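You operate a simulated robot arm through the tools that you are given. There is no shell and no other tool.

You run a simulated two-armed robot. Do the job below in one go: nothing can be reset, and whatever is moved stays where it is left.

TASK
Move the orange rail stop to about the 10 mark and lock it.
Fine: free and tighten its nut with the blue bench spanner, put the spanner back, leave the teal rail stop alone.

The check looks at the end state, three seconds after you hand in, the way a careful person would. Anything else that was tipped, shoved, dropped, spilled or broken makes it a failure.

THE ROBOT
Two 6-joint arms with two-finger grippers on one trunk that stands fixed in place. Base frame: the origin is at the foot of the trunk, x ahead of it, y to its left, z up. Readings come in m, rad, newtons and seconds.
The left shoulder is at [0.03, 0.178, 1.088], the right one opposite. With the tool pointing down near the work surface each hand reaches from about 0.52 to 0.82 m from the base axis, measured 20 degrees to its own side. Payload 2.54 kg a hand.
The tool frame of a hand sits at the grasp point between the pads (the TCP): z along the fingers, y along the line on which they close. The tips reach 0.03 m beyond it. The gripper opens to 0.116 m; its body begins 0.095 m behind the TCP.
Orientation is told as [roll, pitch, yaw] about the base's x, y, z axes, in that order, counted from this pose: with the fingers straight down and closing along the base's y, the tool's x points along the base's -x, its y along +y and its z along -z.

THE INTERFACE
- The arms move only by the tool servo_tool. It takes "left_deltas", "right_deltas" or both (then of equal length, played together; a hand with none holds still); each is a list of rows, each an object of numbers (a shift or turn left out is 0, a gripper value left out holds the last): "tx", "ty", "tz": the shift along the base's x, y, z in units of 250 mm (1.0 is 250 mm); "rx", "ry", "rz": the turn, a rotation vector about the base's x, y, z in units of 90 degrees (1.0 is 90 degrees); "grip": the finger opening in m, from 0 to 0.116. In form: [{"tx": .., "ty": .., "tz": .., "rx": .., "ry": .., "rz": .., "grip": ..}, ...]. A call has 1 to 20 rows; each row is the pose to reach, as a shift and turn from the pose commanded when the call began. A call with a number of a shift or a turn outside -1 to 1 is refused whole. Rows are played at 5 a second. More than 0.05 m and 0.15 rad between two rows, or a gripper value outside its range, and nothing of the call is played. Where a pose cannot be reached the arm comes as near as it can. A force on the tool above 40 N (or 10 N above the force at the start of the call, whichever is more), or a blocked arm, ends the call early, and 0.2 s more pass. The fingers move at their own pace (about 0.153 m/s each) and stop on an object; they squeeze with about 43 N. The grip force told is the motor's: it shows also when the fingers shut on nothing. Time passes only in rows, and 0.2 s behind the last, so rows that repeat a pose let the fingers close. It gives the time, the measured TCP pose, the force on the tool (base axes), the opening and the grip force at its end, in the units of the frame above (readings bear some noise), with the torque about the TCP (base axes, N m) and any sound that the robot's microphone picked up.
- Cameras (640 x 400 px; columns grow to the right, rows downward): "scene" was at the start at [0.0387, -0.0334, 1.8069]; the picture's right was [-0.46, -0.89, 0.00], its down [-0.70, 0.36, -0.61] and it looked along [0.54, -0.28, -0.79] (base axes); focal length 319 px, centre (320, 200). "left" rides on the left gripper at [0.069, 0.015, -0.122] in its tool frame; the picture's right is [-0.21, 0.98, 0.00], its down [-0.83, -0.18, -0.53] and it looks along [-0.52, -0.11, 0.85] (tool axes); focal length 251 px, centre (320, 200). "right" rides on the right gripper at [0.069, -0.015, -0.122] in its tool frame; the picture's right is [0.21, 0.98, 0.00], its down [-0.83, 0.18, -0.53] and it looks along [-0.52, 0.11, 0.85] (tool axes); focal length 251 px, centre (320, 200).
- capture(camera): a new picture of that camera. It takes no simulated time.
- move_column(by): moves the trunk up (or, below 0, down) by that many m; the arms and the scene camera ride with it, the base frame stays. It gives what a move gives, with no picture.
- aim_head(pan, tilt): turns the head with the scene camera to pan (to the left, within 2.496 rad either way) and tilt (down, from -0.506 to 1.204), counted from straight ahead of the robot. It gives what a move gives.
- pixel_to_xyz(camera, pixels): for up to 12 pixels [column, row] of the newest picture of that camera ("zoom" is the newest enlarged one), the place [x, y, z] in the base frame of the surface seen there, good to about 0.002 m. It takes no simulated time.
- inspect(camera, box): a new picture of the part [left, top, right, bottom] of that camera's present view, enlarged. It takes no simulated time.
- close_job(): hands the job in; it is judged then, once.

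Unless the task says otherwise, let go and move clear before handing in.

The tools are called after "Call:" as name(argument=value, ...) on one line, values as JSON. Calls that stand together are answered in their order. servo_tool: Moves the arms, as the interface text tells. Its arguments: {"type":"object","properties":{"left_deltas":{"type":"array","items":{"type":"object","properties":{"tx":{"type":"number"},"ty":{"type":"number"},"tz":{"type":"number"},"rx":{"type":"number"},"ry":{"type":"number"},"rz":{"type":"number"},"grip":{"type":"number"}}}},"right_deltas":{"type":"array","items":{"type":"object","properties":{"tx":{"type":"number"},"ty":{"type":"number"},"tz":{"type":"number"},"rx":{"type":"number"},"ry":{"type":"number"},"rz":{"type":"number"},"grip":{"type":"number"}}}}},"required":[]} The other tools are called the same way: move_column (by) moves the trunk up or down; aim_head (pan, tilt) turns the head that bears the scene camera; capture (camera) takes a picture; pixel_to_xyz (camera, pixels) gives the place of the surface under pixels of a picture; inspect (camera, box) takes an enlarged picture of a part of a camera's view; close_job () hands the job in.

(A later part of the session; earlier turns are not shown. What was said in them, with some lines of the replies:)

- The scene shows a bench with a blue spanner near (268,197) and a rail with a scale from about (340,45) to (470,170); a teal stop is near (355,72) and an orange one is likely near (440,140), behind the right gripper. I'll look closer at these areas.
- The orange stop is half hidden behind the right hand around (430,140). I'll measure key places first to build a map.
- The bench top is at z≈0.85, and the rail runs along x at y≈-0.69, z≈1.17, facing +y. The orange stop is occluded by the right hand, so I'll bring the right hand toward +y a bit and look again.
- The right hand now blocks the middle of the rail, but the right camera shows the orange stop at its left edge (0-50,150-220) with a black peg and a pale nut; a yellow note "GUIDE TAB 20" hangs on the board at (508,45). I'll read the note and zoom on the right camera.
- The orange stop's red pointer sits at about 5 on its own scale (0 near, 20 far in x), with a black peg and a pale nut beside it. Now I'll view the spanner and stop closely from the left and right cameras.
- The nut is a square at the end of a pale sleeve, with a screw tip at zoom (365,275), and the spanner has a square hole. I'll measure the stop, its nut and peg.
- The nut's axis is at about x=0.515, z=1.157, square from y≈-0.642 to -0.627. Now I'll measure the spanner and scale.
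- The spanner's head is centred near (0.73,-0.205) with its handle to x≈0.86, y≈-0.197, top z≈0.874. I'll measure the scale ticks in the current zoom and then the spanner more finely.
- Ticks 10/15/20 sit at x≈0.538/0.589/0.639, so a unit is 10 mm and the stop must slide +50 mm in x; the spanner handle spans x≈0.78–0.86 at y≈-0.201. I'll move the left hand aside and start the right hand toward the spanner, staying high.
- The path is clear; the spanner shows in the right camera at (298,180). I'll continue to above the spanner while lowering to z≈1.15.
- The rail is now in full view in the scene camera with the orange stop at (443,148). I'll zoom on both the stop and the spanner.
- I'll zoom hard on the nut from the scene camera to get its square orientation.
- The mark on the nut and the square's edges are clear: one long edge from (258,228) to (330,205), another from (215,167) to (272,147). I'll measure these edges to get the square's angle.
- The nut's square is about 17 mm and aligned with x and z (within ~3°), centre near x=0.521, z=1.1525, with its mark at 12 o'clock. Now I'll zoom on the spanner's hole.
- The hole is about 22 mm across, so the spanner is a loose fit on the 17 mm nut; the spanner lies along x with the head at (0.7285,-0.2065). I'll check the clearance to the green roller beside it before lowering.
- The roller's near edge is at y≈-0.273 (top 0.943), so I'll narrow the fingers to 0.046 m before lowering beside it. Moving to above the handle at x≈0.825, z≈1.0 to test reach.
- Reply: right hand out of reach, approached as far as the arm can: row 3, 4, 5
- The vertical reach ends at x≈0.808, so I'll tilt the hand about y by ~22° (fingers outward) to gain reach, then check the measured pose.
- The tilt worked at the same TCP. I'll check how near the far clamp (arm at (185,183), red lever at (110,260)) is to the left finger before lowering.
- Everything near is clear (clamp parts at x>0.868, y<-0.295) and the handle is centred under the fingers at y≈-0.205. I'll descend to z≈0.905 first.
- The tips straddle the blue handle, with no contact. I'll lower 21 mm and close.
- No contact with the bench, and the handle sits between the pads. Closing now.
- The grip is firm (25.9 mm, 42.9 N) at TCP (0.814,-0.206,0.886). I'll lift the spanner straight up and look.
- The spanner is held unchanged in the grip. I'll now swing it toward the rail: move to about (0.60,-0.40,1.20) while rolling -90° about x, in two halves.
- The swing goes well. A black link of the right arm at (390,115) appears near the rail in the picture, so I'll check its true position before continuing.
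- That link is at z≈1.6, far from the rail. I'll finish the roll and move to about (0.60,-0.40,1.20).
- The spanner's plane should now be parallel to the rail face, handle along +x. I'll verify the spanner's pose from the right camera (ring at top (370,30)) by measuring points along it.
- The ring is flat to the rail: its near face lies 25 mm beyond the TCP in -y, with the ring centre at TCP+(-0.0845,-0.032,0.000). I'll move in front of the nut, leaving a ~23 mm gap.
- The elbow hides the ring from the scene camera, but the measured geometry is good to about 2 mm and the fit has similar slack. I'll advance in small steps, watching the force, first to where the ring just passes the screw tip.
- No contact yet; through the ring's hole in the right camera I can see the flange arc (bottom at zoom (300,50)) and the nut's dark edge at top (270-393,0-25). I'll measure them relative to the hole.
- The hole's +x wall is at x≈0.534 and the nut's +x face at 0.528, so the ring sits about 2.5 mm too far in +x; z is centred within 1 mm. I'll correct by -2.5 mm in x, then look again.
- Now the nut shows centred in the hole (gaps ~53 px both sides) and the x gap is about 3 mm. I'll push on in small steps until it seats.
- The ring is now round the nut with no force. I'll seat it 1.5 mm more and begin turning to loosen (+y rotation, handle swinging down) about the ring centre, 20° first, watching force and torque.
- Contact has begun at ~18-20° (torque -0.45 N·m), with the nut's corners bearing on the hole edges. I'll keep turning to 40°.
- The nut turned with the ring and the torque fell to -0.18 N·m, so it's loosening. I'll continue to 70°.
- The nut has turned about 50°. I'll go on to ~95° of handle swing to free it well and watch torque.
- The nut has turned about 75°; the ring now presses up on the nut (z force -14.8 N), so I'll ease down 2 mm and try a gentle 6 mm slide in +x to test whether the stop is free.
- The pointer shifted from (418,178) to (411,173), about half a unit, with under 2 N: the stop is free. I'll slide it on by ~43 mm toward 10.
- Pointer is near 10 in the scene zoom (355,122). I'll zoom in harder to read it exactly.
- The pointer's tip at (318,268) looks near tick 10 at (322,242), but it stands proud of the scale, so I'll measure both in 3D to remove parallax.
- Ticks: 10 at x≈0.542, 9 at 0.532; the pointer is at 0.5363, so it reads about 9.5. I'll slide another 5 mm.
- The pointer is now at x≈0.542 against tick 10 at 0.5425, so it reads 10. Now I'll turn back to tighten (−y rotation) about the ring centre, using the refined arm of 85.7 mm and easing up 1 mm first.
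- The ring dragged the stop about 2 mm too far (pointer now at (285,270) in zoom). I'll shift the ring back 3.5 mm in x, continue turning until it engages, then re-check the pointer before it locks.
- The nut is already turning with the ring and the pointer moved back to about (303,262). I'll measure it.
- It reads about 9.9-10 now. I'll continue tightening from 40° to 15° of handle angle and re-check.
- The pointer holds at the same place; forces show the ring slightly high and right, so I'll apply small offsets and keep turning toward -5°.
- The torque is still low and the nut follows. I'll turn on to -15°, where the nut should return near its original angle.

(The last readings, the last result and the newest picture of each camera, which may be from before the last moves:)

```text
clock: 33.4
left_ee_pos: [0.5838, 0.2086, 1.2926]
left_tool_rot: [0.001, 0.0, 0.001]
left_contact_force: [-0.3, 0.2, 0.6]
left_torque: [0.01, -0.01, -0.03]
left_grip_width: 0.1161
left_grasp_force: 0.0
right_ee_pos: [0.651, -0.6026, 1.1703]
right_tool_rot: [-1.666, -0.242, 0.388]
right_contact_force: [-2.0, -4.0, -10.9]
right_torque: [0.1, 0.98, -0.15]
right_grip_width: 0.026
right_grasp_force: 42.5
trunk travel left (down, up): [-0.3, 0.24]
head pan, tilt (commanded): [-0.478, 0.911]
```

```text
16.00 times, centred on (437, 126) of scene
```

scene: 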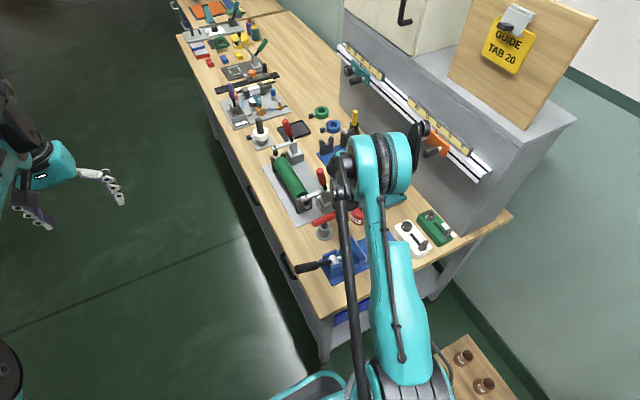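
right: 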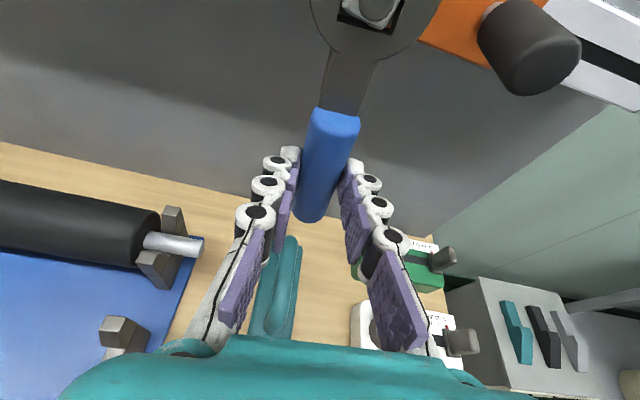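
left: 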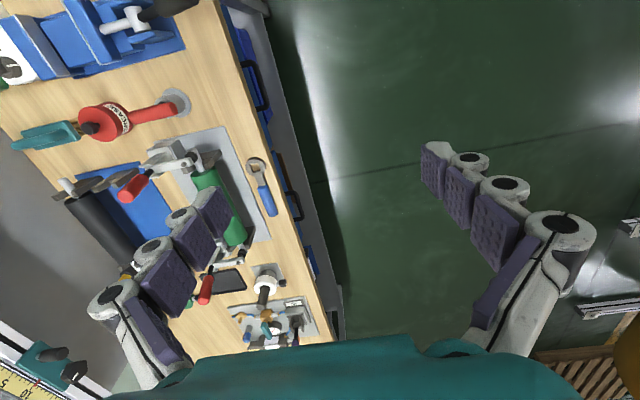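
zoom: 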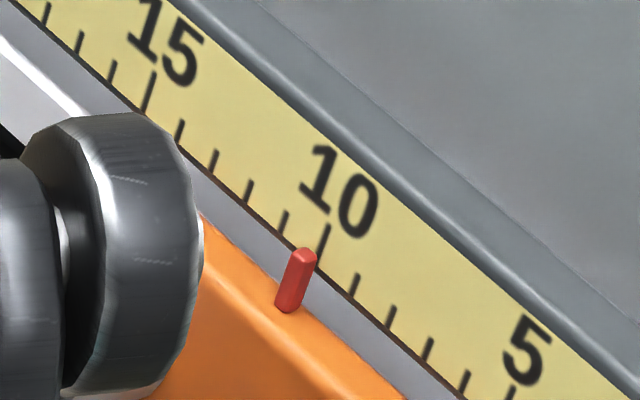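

Torque on the nut has risen to about 1.6 N·m and the pointer has not moved: it's tightening up. I'll add another 5° carefully.

Call:
servo_tool(right_deltas=[{"tx": -0.0041, "tz": 0.0142, "ry": -0.0278}, {"tx": -0.0089, "tz": 0.0283, "ry": -0.0556}])

Call:
inspect(camera="right", box=[325, 0, 405, 50])

Call:
inspect(camera="scene", box=[380, 110, 480, 180])

```text
clock: 34.0
left_ee_pos: [0.5856, 0.2076, 1.2911]
left_tool_rot: [0.001, 0.003, 0.001]
left_contact_force: [-0.5, -0.6, 0.3]
left_torque: [0.0, 0.01, -0.01]
left_grip_width: 0.1163
left_grasp_force: 0.0
right_ee_pos: [0.6506, -0.6039, 1.1721]
right_tool_rot: [-1.688, -0.31, 0.391]
right_contact_force: [-0.3, -2.4, -20.5]
right_torque: [0.26, 1.84, -0.29]
right_grip_width: 0.0269
right_grasp_force: 42.9
trunk travel left (down, up): [-0.3, 0.24]
head pan, tilt (commanded): [-0.478, 0.911]
stopped in row 2 (right hand): the force on the tool passed its limit at 45 N (the readings are from after the stop); the commanded pose is now the measured one
```

```text
8.00 times, centred on (365, 25) of right
```

zoom: 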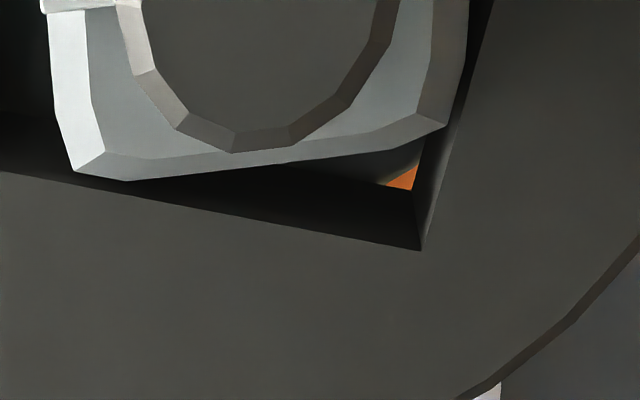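

```text
5.71 times, centred on (430, 145) of scene
```

zoom: 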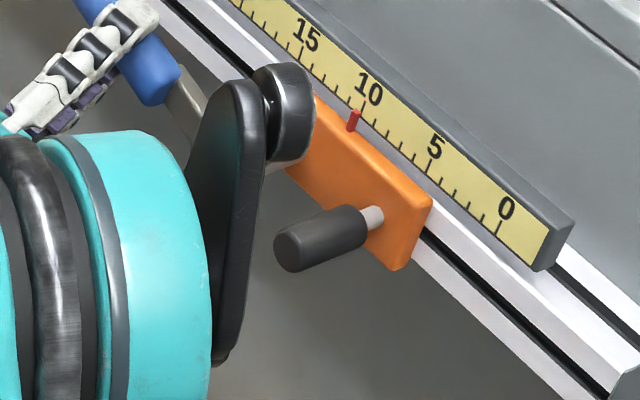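

The force peaked at 45 N with about 3.3 N·m or more on the nut, so it is tight, and the pointer still sits at 10. I'll back the spanner off ~14° into its slack to unload it, then inspect.

Call:
servo_tool(right_deltas=[{"tx": 0.006, "tz": -0.0284, "ry": 0.0556}, {"tx": 0.0096, "tz": -0.0572, "ry": 0.1111}, {"tx": 0.0104, "tz": -0.0808, "ry": 0.1556}, {"tx": 0.0104, "tz": -0.0808, "ry": 0.1556}])

Call:
inspect(camera="right", box=[325, 0, 405, 50])

Call:
inspect(camera="scene", box=[380, 110, 480, 180])

Call:
capture(camera="right")

```text
clock: 35.0
left_ee_pos: [0.5836, 0.2098, 1.2918]
left_tool_rot: [0.0, 0.0, -0.002]
left_contact_force: [-0.6, 0.0, 0.4]
left_torque: [0.02, -0.02, -0.01]
left_grip_width: 0.116
left_grasp_force: 0.1
right_ee_pos: [0.6529, -0.5995, 1.156]
right_tool_rot: [-1.6, -0.083, 0.377]
right_contact_force: [3.8, 0.4, -0.4]
right_torque: [0.03, 0.07, 0.13]
right_grip_width: 0.0257
right_grasp_force: 42.2
trunk travel left (down, up): [-0.3, 0.24]
head pan, tilt (commanded): [-0.478, 0.911]
```

```text
8.00 times, centred on (365, 25) of right
```

zoom: 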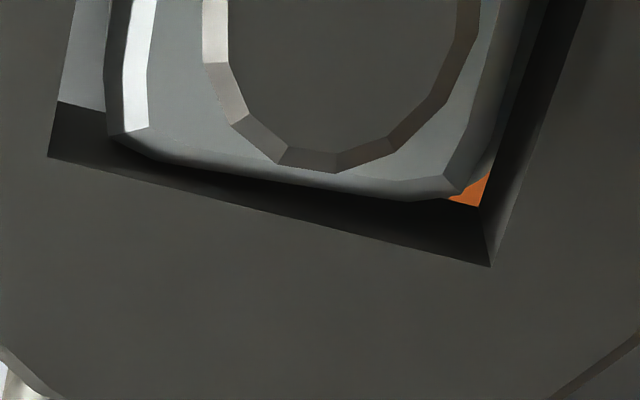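

```text
5.71 times, centred on (430, 145) of scene
```

zoom: 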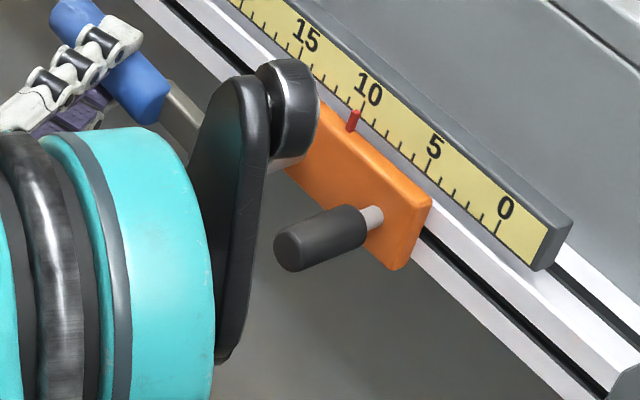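

```text
taken
```

right: 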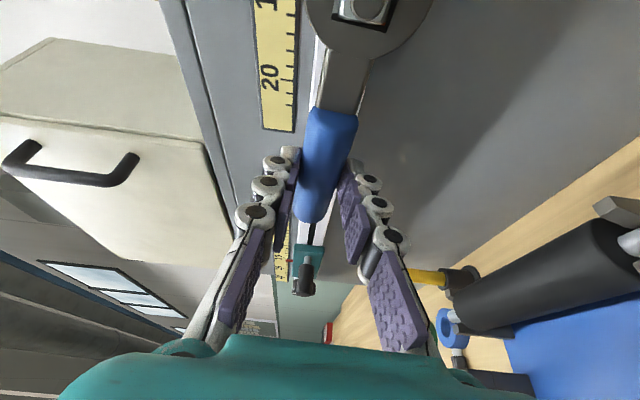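

The spanner is unloaded and the pointer is steady at 10. While the ring still surrounds the nut I'll do a gentle lock test: nudge 4 mm in +x, read the force and the pointer, and return.

Call:
servo_tool(right_deltas=[{"tx": 0.006}, {"tx": 0.012}, {"tx": 0.018}, {"tx": 0.018}])

Call:
inspect(camera="scene", box=[424, 116, 450, 136])

```text
clock: 36.0
left_ee_pos: [0.5823, 0.208, 1.2932]
left_tool_rot: [0.0, 0.0, 0.0]
left_contact_force: [0.8, -0.5, -0.2]
left_torque: [-0.01, -0.01, 0.02]
left_grip_width: 0.1158
left_grasp_force: 0.1
right_ee_pos: [0.6549, -0.602, 1.1564]
right_tool_rot: [-1.599, -0.085, 0.374]
right_contact_force: [-6.0, -0.3, -1.9]
right_torque: [0.07, 0.04, -0.15]
right_grip_width: 0.026
right_grasp_force: 43.2
trunk travel left (down, up): [-0.3, 0.24]
head pan, tilt (commanded): [-0.478, 0.911]
```

```text
16.00 times, centred on (437, 126) of scene
```

zoom: 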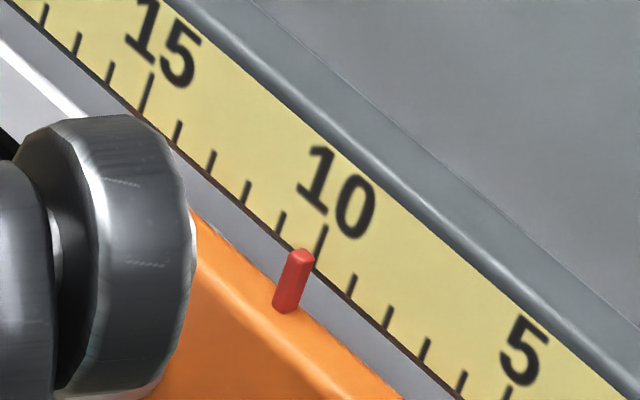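

With 6 N the stop does not move (free friction was about 2 N). I'll press a bit harder for a convincing test.

Call:
servo_tool(right_deltas=[{"tx": 0.006}, {"tx": 0.012}, {"tx": 0.012}])

Call:
inspect(camera="scene", box=[424, 116, 450, 136])

Call:
pixel_to_xyz(camera="zoom", pixels=[[322, 238], [318, 250], [352, 286], [388, 318], [283, 223], [301, 256], [297, 270], [292, 285], [287, 300]])

```text
clock: 36.8
left_ee_pos: [0.5817, 0.2093, 1.2945]
left_tool_rot: [-0.001, -0.001, -0.002]
left_contact_force: [0.7, -0.3, -0.3]
left_torque: [0.02, 0.0, 0.01]
left_grip_width: 0.1158
left_grasp_force: 0.0
right_ee_pos: [0.6552, -0.6015, 1.157]
right_tool_rot: [-1.598, -0.087, 0.372]
right_contact_force: [-20.9, 1.4, -4.9]
right_torque: [0.16, 0.0, -0.83]
right_grip_width: 0.026
right_grasp_force: 42.2
trunk travel left (down, up): [-0.3, 0.24]
head pan, tilt (commanded): [-0.478, 0.911]
```

```text
16.00 times, centred on (437, 126) of scene
```

zoom: 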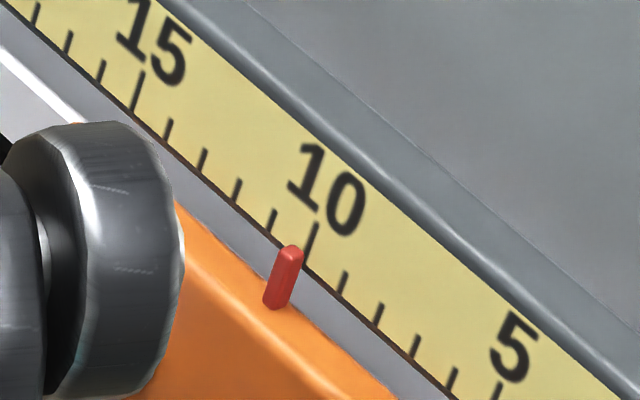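

```text
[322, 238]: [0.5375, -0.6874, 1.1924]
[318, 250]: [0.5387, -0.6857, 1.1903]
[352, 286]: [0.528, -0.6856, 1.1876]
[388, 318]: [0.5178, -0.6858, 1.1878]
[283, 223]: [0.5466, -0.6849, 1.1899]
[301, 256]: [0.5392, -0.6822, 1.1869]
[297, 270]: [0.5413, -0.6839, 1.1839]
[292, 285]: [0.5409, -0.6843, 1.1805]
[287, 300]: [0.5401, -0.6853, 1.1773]
```

Under 21 N the pointer keeps the same place relative to tick 10 (offset (-22,+13) px, unchanged), so the stop is locked. I'll centre the ring and withdraw along +y.

Call:
servo_tool(right_deltas=[{"tx": -0.012}, {"tx": -0.02}, {"tx": -0.02, "ty": 0.03}, {"tx": -0.02, "ty": 0.06}, {"tx": -0.02, "ty": 0.1}, {"tx": -0.02, "ty": 0.15}, {"tx": -0.02, "ty": 0.22}, {"tx": -0.02, "ty": 0.3}])

Call:
inspect(camera="scene", box=[380, 110, 480, 180])

Call:
capture(camera="right")

```text
clock: 38.6
left_ee_pos: [0.5834, 0.2116, 1.2914]
left_tool_rot: [0.0, -0.002, 0.0]
left_contact_force: [-0.5, 0.2, -0.1]
left_torque: [0.0, -0.02, 0.0]
left_grip_width: 0.1161
left_grasp_force: 0.0
right_ee_pos: [0.6557, -0.5257, 1.1546]
right_tool_rot: [-1.598, -0.084, 0.376]
right_contact_force: [0.5, 0.2, -1.6]
right_torque: [0.05, -0.06, -0.02]
right_grip_width: 0.0257
right_grasp_force: 43.0
trunk travel left (down, up): [-0.3, 0.24]
head pan, tilt (commanded): [-0.478, 0.911]
```

```text
5.71 times, centred on (430, 145) of scene
```

zoom: 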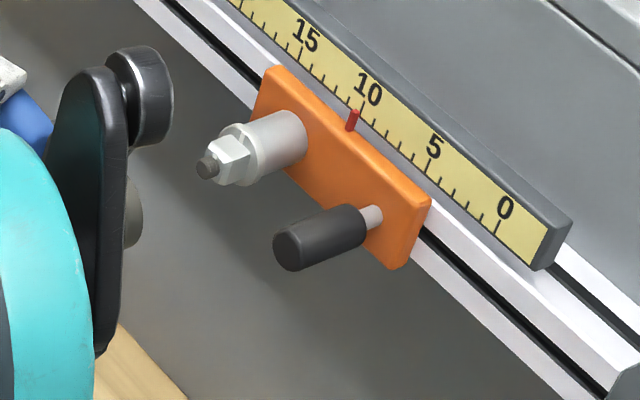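

```text
taken
```

right: 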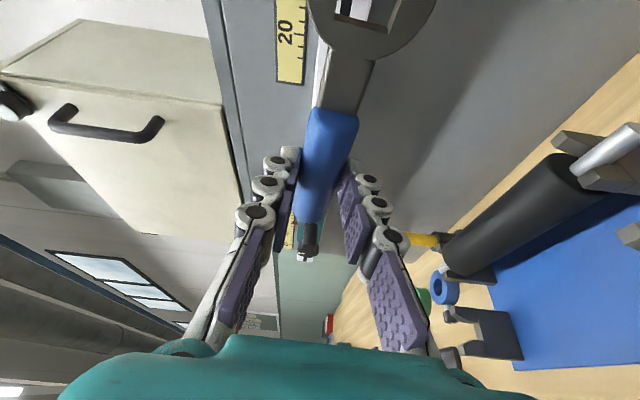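

The ring is off and the stop shows clearly. I'll zoom on the nut and the pointer to check the mark's angle and the reading.

Call:
inspect(camera="scene", box=[408, 128, 436, 146])

Call:
pixel_to_xyz(camera="zoom", pixels=[[320, 200], [280, 200]])

Call:
inspect(camera="scene", box=[424, 116, 450, 136])

Call:
pixel_to_xyz(camera="zoom", pixels=[[328, 234], [324, 246], [357, 284], [392, 318], [288, 220], [307, 256], [302, 270], [297, 285], [292, 300], [254, 190]])

```text
16.00 times, centred on (422, 137) of scene
```

zoom: 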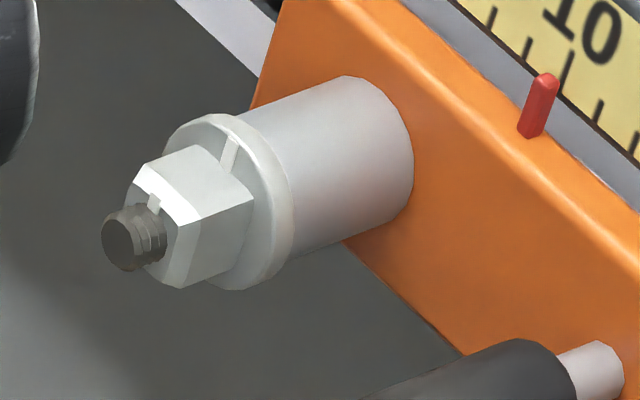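

```text
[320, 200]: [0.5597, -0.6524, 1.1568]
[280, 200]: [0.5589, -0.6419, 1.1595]
```

```text
16.00 times, centred on (437, 126) of scene
```

zoom: 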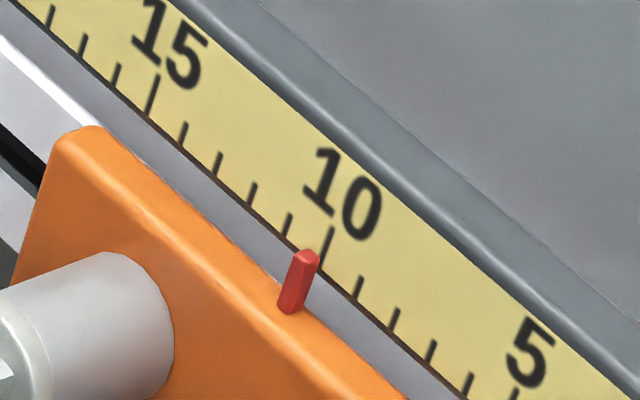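

```text
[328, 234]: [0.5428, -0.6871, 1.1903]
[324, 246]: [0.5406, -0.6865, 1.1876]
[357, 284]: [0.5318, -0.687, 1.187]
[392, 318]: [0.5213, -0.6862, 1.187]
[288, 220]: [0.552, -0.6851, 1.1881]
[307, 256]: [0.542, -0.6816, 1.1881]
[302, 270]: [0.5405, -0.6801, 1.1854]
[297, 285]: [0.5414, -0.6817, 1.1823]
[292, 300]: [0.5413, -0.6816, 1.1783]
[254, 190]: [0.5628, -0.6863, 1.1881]
```

The nut's mark is back at 12 o'clock as at the start and the pointer (0.541) matches tick 10 (≈0.5415). Next, the spanner goes back; I'll measure how it now sits in the hand.

Call:
inspect(camera="right", box=[290, 0, 450, 100])

Call:
pixel_to_xyz(camera="right", pixels=[[315, 15], [430, 15], [372, 50], [345, 45], [345, 90], [330, 80], [350, 75], [362, 90], [330, 130], [320, 180], [312, 130], [350, 130]])

```text
4.00 times, centred on (370, 50) of right
```

zoom: 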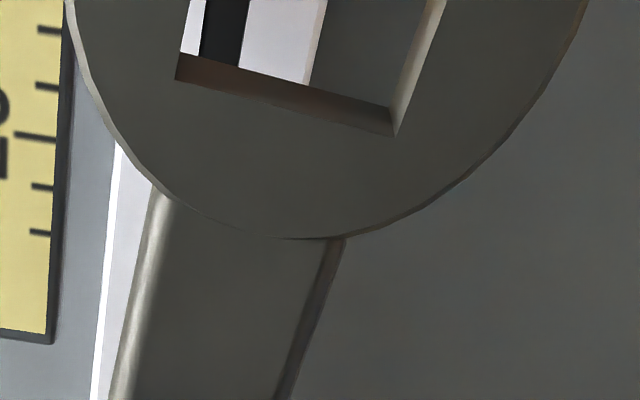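

```text
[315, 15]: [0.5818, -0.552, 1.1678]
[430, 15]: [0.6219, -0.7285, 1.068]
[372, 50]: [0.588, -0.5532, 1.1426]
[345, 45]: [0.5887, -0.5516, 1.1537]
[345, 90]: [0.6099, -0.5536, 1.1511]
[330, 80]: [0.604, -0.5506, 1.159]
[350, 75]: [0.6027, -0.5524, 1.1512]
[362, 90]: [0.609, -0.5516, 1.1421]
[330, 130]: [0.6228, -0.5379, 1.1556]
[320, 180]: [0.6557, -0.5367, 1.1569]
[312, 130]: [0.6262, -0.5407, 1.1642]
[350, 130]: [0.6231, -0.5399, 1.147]
```

The spanner sits in the hand within ~1 mm and ~1° of its original pose. I'll retrace my path: first back to (0.60,-0.40,1.20), taking out the remaining 5° about y.

Call:
servo_tool(right_deltas=[{"tx": 0, "ty": 0.1, "tz": 0.03, "ry": 0.01}, {"tx": -0.05, "ty": 0.2, "tz": 0.07, "ry": 0.02}, {"tx": -0.1, "ty": 0.3, "tz": 0.11, "ry": 0.035}, {"tx": -0.16, "ty": 0.4, "tz": 0.15, "ry": 0.05}, {"tx": -0.223, "ty": 0.503, "tz": 0.186, "ry": 0.0576}, {"tx": -0.223, "ty": 0.503, "tz": 0.186, "ry": 0.0576}])

Call:
capture(camera="scene")

```text
clock: 40.0
left_ee_pos: [0.5832, 0.2096, 1.2919]
left_tool_rot: [0.0, -0.001, 0.0]
left_contact_force: [0.2, -0.1, 0.7]
left_torque: [0.04, 0.0, -0.02]
left_grip_width: 0.1159
left_grasp_force: 0.0
right_ee_pos: [0.5965, -0.4011, 1.2006]
right_tool_rot: [-1.564, -0.001, 0.373]
right_contact_force: [-0.6, -0.6, -2.2]
right_torque: [0.06, 0.02, 0.0]
right_grip_width: 0.0255
right_grasp_force: 43.0
trunk travel left (down, up): [-0.3, 0.24]
head pan, tilt (commanded): [-0.478, 0.911]
```

```text
taken
```

scene: 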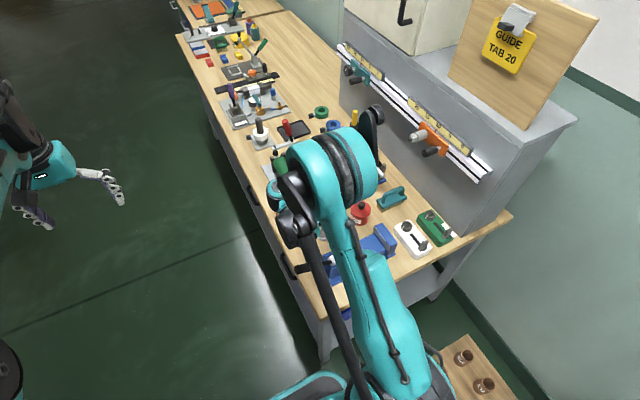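

Back at the waypoint. Now I'll reverse the roll: first half to (0.7035,-0.2955,1.20).

Call:
servo_tool(right_deltas=[{"tx": 0.06, "ty": 0.06, "rx": 0.075}, {"tx": 0.12, "ty": 0.12, "rx": 0.15}, {"tx": 0.18, "ty": 0.18, "rx": 0.225}, {"tx": 0.24, "ty": 0.24, "rx": 0.3}, {"tx": 0.3, "ty": 0.3, "rx": 0.375}, {"tx": 0.36, "ty": 0.36, "rx": 0.45}, {"tx": 0.428, "ty": 0.422, "rx": 0.52}])

Call:
servo_tool(right_deltas=[{"tx": 0.07, "ty": 0.06, "tz": -0.06, "rx": 0.08}, {"tx": 0.14, "ty": 0.12, "tz": -0.12, "rx": 0.16}, {"tx": 0.22, "ty": 0.18, "tz": -0.18, "rx": 0.24}, {"tx": 0.3, "ty": 0.24, "tz": -0.24, "rx": 0.32}, {"tx": 0.37, "ty": 0.3, "tz": -0.3, "rx": 0.4}, {"tx": 0.442, "ty": 0.36, "tz": -0.36, "rx": 0.477}, {"tx": 0.442, "ty": 0.36, "tz": -0.36, "rx": 0.477}])

Call:
capture(camera="scene")

Call:
capture(camera="right")

```text
clock: 41.6
left_ee_pos: [0.5845, 0.2103, 1.2923]
left_tool_rot: [-0.001, -0.001, 0.0]
left_contact_force: [0.5, 0.6, 0.4]
left_torque: [-0.02, 0.01, -0.01]
left_grip_width: 0.1161
left_grasp_force: 0.1
right_ee_pos: [0.7057, -0.2944, 1.2001]
right_tool_rot: [-0.782, -0.268, 0.262]
right_contact_force: [0.0, -0.4, -1.6]
right_torque: [0.04, -0.02, -0.05]
right_grip_width: 0.0256
right_grasp_force: 43.0
trunk travel left (down, up): [-0.3, 0.24]
head pan, tilt (commanded): [-0.478, 0.911]
```

```text
clock: 43.2
left_ee_pos: [0.5837, 0.2094, 1.2931]
left_tool_rot: [0.0, 0.001, -0.001]
left_contact_force: [-0.4, 0.4, 0.8]
left_torque: [-0.03, -0.04, -0.04]
left_grip_width: 0.1158
left_grasp_force: 0.1
right_ee_pos: [0.8148, -0.2051, 1.1136]
right_tool_rot: [0.001, -0.375, 0.0]
right_contact_force: [-0.6, 0.1, -2.1]
right_torque: [-0.01, -0.04, -0.03]
right_grip_width: 0.0254
right_grasp_force: 43.1
trunk travel left (down, up): [-0.3, 0.24]
head pan, tilt (commanded): [-0.478, 0.911]
```

```text
taken
```

scene: 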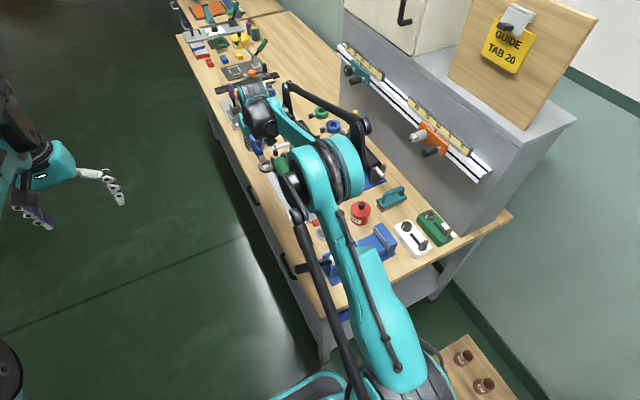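

```text
taken
```

right: 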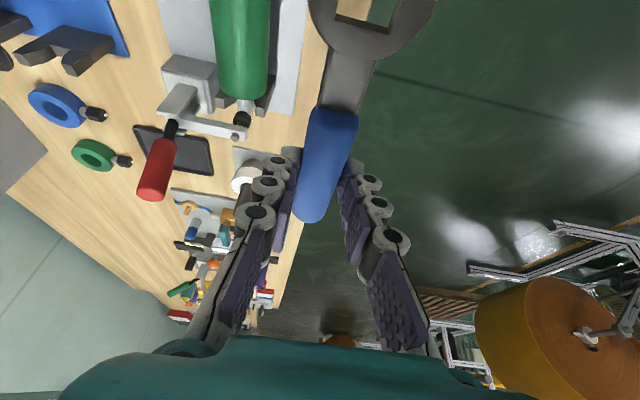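

The spanner is back above its spot, at the same hand pose as when lifted. I'll lower to ~12 mm above the placing height first.

Call:
servo_tool(right_deltas=[{"tz": -0.18, "ty": -0.002}, {"tz": -0.36, "ty": -0.003}, {"tz": -0.54, "ty": -0.003}, {"tz": -0.7, "ty": -0.003}, {"tz": -0.8, "ty": -0.003}, {"tz": -0.86, "ty": -0.003}, {"tz": -0.86, "ty": -0.003}])

Call:
capture(camera="right")

Call:
inspect(camera="right", box=[270, 0, 470, 125])

Call:
pixel_to_xyz(camera="zoom", pixels=[[150, 30], [520, 60], [300, 130], [240, 250], [200, 380], [100, 200], [420, 200], [220, 320]])

```text
clock: 44.8
left_ee_pos: [0.5827, 0.2096, 1.2924]
left_tool_rot: [0.001, -0.001, 0.0]
left_contact_force: [0.7, -0.3, -0.3]
left_torque: [-0.01, 0.01, 0.03]
left_grip_width: 0.1161
left_grasp_force: 0.1
right_ee_pos: [0.814, -0.2061, 0.8968]
right_tool_rot: [0.001, -0.375, 0.001]
right_contact_force: [-0.9, -0.4, -1.5]
right_torque: [0.01, 0.0, 0.0]
right_grip_width: 0.0254
right_grasp_force: 42.8
trunk travel left (down, up): [-0.3, 0.24]
head pan, tilt (commanded): [-0.478, 0.911]
```

```text
taken
```

right: 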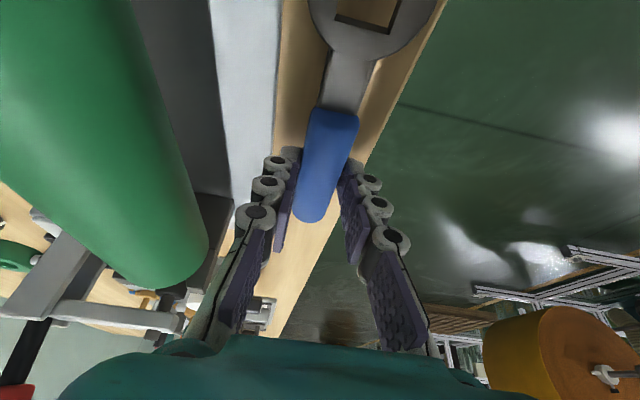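

```text
3.20 times, centred on (370, 62) of right
```

zoom: 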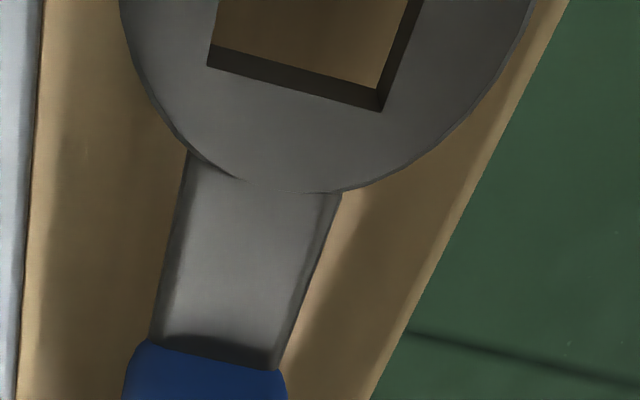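

```text
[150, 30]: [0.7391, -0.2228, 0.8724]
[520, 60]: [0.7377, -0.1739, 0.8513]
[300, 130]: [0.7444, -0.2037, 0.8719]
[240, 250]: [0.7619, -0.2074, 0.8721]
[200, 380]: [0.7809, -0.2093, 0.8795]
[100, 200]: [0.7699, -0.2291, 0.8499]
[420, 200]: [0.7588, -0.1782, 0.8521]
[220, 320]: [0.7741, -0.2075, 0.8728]
```

The ring's top is at z≈0.872 versus 0.8635 when it lay on the bench, so about 9 mm remain. I'll lower slowly in small rows and watch for contact.

Call:
servo_tool(right_deltas=[{"tz": -0.012}, {"tz": -0.022}, {"tz": -0.03}, {"tz": -0.034}])

```text
clock: 45.8
left_ee_pos: [0.5839, 0.2097, 1.2926]
left_tool_rot: [0.0, -0.001, 0.0]
left_contact_force: [-0.6, -0.1, -0.1]
left_torque: [0.03, -0.07, -0.01]
left_grip_width: 0.1161
left_grasp_force: 0.0
right_ee_pos: [0.8152, -0.206, 0.8884]
right_tool_rot: [0.0, -0.372, 0.001]
right_contact_force: [0.3, 0.1, -2.4]
right_torque: [0.02, 0.0, -0.03]
right_grip_width: 0.0258
right_grasp_force: 42.8
trunk travel left (down, up): [-0.3, 0.24]
head pan, tilt (commanded): [-0.478, 0.911]
```

No contact yet at z=0.888. I'll lower 1.5–2.5 mm more.

Call:
servo_tool(right_deltas=[{"tz": -0.004}, {"tz": -0.008}, {"tz": -0.008}])

Call:
inspect(camera="right", box=[270, 0, 470, 125])

Call:
pixel_to_xyz(camera="zoom", pixels=[[150, 30], [300, 130], [240, 250], [200, 380], [100, 200], [420, 200], [220, 320], [450, 100]])

```text
clock: 46.6
left_ee_pos: [0.5833, 0.2091, 1.2933]
left_tool_rot: [0.001, 0.001, 0.0]
left_contact_force: [0.5, 0.0, 0.1]
left_torque: [0.05, -0.02, 0.01]
left_grip_width: 0.1161
left_grasp_force: 0.0
right_ee_pos: [0.8153, -0.2048, 0.8872]
right_tool_rot: [0.0, -0.375, 0.001]
right_contact_force: [4.9, -0.5, 11.2]
right_torque: [0.08, 1.11, 0.01]
right_grip_width: 0.0258
right_grasp_force: 43.0
trunk travel left (down, up): [-0.3, 0.24]
head pan, tilt (commanded): [-0.478, 0.911]
```

```text
3.20 times, centred on (370, 62) of right
```

zoom: 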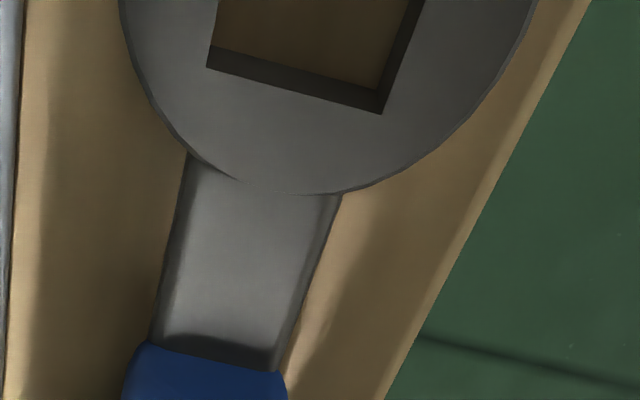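

```text
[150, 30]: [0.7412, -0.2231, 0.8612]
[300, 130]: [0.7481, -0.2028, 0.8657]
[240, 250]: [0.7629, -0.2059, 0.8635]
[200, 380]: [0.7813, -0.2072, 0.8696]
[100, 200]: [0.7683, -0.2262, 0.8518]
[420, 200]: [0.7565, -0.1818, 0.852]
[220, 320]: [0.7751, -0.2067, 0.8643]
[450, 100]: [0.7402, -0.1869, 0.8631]
```

The head touched the bench (z force +11 N, torque matching contact at the head). I'll ease up 0.7 mm and open the fingers gently.

Call:
servo_tool(right_deltas=[{"tz": 0.003}, {"tz": 0.003, "grip": 0.03}, {"tz": 0.003, "grip": 0.038}, {"tz": 0.003, "grip": 0.046}, {"tz": 0.003, "grip": 0.046}])

Call:
capture(camera="right")

```text
clock: 47.8
left_ee_pos: [0.5829, 0.2086, 1.2929]
left_tool_rot: [0.0, 0.001, 0.0]
left_contact_force: [-0.2, -0.5, 1.2]
left_torque: [-0.03, -0.02, 0.0]
left_grip_width: 0.1159
left_grasp_force: 0.1
right_ee_pos: [0.8159, -0.2059, 0.8862]
right_tool_rot: [-0.001, -0.373, 0.001]
right_contact_force: [1.0, 0.0, 0.1]
right_torque: [-0.02, 0.01, -0.02]
right_grip_width: 0.0461
right_grasp_force: 0.1
trunk travel left (down, up): [-0.3, 0.24]
head pan, tilt (commanded): [-0.478, 0.911]
```

```text
taken
```

right: 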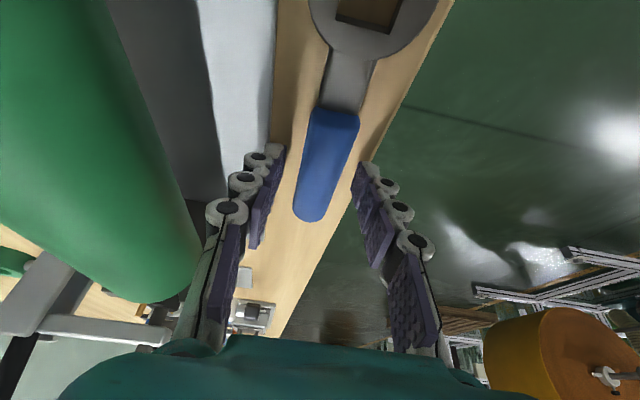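

The spanner lies on the bench with the fingers clear of it. I'll lift straight up.

Call:
servo_tool(right_deltas=[{"tz": 0.06}, {"tz": 0.14}, {"tz": 0.28}, {"tz": 0.44}, {"tz": 0.62}, {"tz": 0.8}, {"tz": 0.95}])

Call:
capture(camera="right")

Call:
capture(camera="scene")

```text
clock: 49.4
left_ee_pos: [0.582, 0.2095, 1.2923]
left_tool_rot: [-0.003, 0.001, 0.0]
left_contact_force: [1.6, 0.1, -0.3]
left_torque: [-0.02, -0.05, -0.01]
left_grip_width: 0.1164
left_grasp_force: 0.0
right_ee_pos: [0.8149, -0.2043, 1.1277]
right_tool_rot: [-0.001, -0.374, 0.001]
right_contact_force: [0.2, 0.1, 0.5]
right_torque: [0.01, 0.01, 0.0]
right_grip_width: 0.0461
right_grasp_force: 0.0
trunk travel left (down, up): [-0.3, 0.24]
head pan, tilt (commanded): [-0.478, 0.911]
```

```text
taken
```

right: 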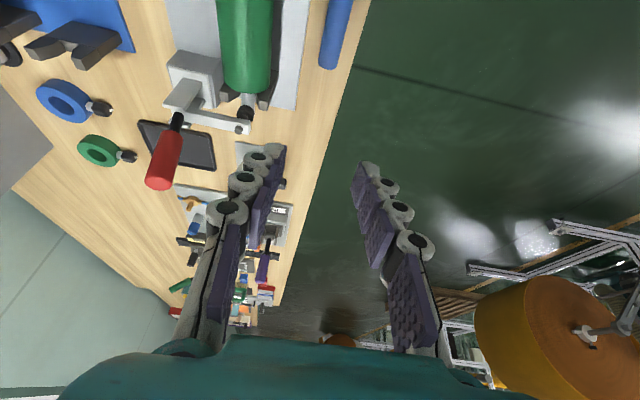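

```text
taken
```

scene: 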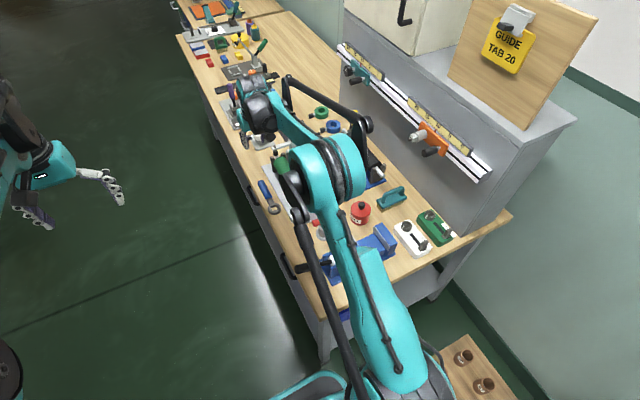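

The spanner is back at its place (268,195 in the scene). I'll retract the right hand up and back, straightening it, so I can check everything.

Call:
servo_tool(right_deltas=[{"tx": -0.12, "tz": 0.1, "ry": 0.04}, {"tx": -0.24, "tz": 0.2, "ry": 0.08}, {"tx": -0.36, "tz": 0.3, "ry": 0.12}, {"tx": -0.48, "tz": 0.4, "ry": 0.16}, {"tx": -0.6, "tz": 0.5, "ry": 0.2}, {"tx": -0.72, "tz": 0.6, "ry": 0.24}, {"tx": -0.84, "tz": 0.7, "ry": 0.24}, {"tx": -0.96, "tz": 0.8, "ry": 0.24}])

Call:
servo_tool(right_deltas=[{"tx": -0.15, "ty": -0.05}, {"tx": -0.3, "ty": -0.1}, {"tx": -0.45, "ty": -0.15}, {"tx": -0.6, "ty": -0.2}, {"tx": -0.75, "ty": -0.25}, {"tx": -0.9, "ty": -0.3}])

Call:
capture(camera="scene")

Call:
capture(camera="right")

```text
clock: 51.2
left_ee_pos: [0.5817, 0.2087, 1.2943]
left_tool_rot: [0.0, 0.0, 0.001]
left_contact_force: [0.3, 0.4, 0.9]
left_torque: [-0.01, -0.01, -0.02]
left_grip_width: 0.1159
left_grasp_force: 0.0
right_ee_pos: [0.5725, -0.2047, 1.3265]
right_tool_rot: [-0.001, 0.001, 0.002]
right_contact_force: [0.7, -0.7, 1.2]
right_torque: [-0.01, -0.01, -0.02]
right_grip_width: 0.0459
right_grasp_force: 0.1
trunk travel left (down, up): [-0.3, 0.24]
head pan, tilt (commanded): [-0.478, 0.911]
```

```text
clock: 52.6
left_ee_pos: [0.5811, 0.2102, 1.2937]
left_tool_rot: [0.001, -0.002, 0.001]
left_contact_force: [-0.7, 0.1, 0.1]
left_torque: [0.02, -0.06, -0.01]
left_grip_width: 0.1158
left_grasp_force: 0.0
right_ee_pos: [0.3488, -0.2807, 1.3275]
right_tool_rot: [0.0, 0.001, 0.002]
right_contact_force: [-0.1, 0.3, -0.5]
right_torque: [0.03, -0.07, -0.01]
right_grip_width: 0.0458
right_grasp_force: 0.1
trunk travel left (down, up): [-0.3, 0.24]
head pan, tilt (commanded): [-0.478, 0.911]
```

```text
taken
```

scene: 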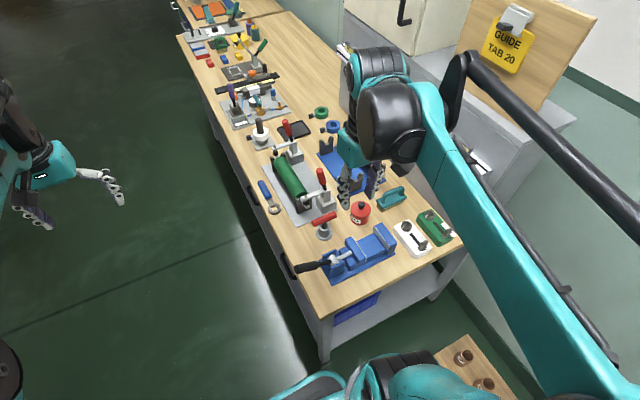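

```text
taken
```

right: 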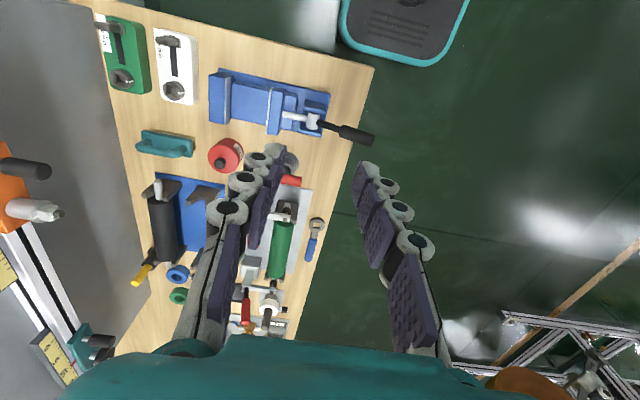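

The bench looks undisturbed and the spanner is in place. I'll zoom from the right camera on the stop's pointer and on the spanner for a second-view check.

Call:
inspect(camera="right", box=[0, 150, 80, 290])

Call:
inspect(camera="right", box=[290, 200, 340, 280])

Call:
inspect(camera="scene", box=[230, 130, 350, 240])

Call:
pixel_to_xyz(camera="zoom", pixels=[[265, 285], [265, 310], [240, 235], [215, 195]])

```text
2.86 times, centred on (40, 220) of right
```

zoom: 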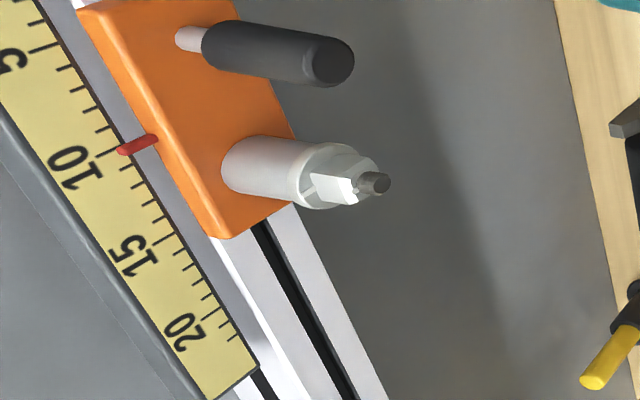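

```text
5.00 times, centred on (315, 240) of right
```

zoom: 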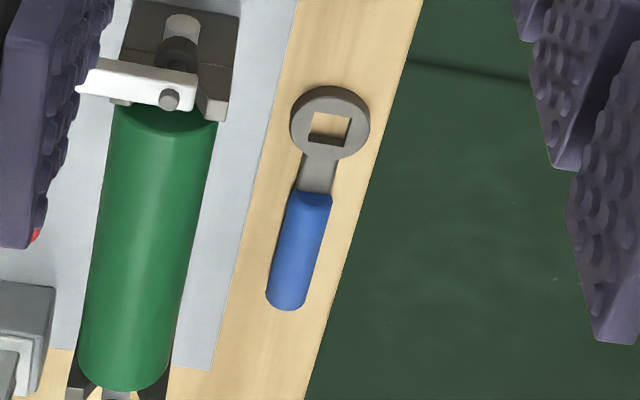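

```text
3.64 times, centred on (290, 185) of scene
```

zoom: 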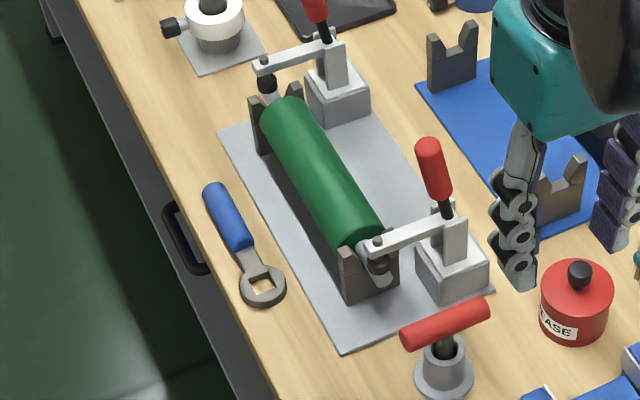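

```text
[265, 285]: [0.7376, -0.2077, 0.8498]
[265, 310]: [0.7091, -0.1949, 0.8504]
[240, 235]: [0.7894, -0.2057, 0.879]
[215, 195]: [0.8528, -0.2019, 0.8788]
```

From the right camera the pointer tip (120,150) lies on the 10 tick, the nut and its mark are set as before, the spanner rests at its original place, and nothing else has moved; both hands are empty and clear. I'm handing in.

Call:
close_job()

```text
The job is handed in.
```

The orange rail stop is now at the 10 mark and locked.

- **Position:** It was at about 5. I slid it 50 mm along the rail, and two camera views put its pointer on the 10 tick.
- **Lock:** I freed and retightened the nut with the blue spanner until the arm stopped at its force limit. The nut's mark is back at 12 o'clock, where it started. A 21 N push along the rail did not move the stop, while about 2 N had moved it when loose.
- **Spanner:** It is back on the bench in its original place.
- **Everything else:** I did not touch the teal stop. Nothing else on the bench looked disturbed in the last pictures. Both hands are clear, and the right one is empty after letting go of the spanner.
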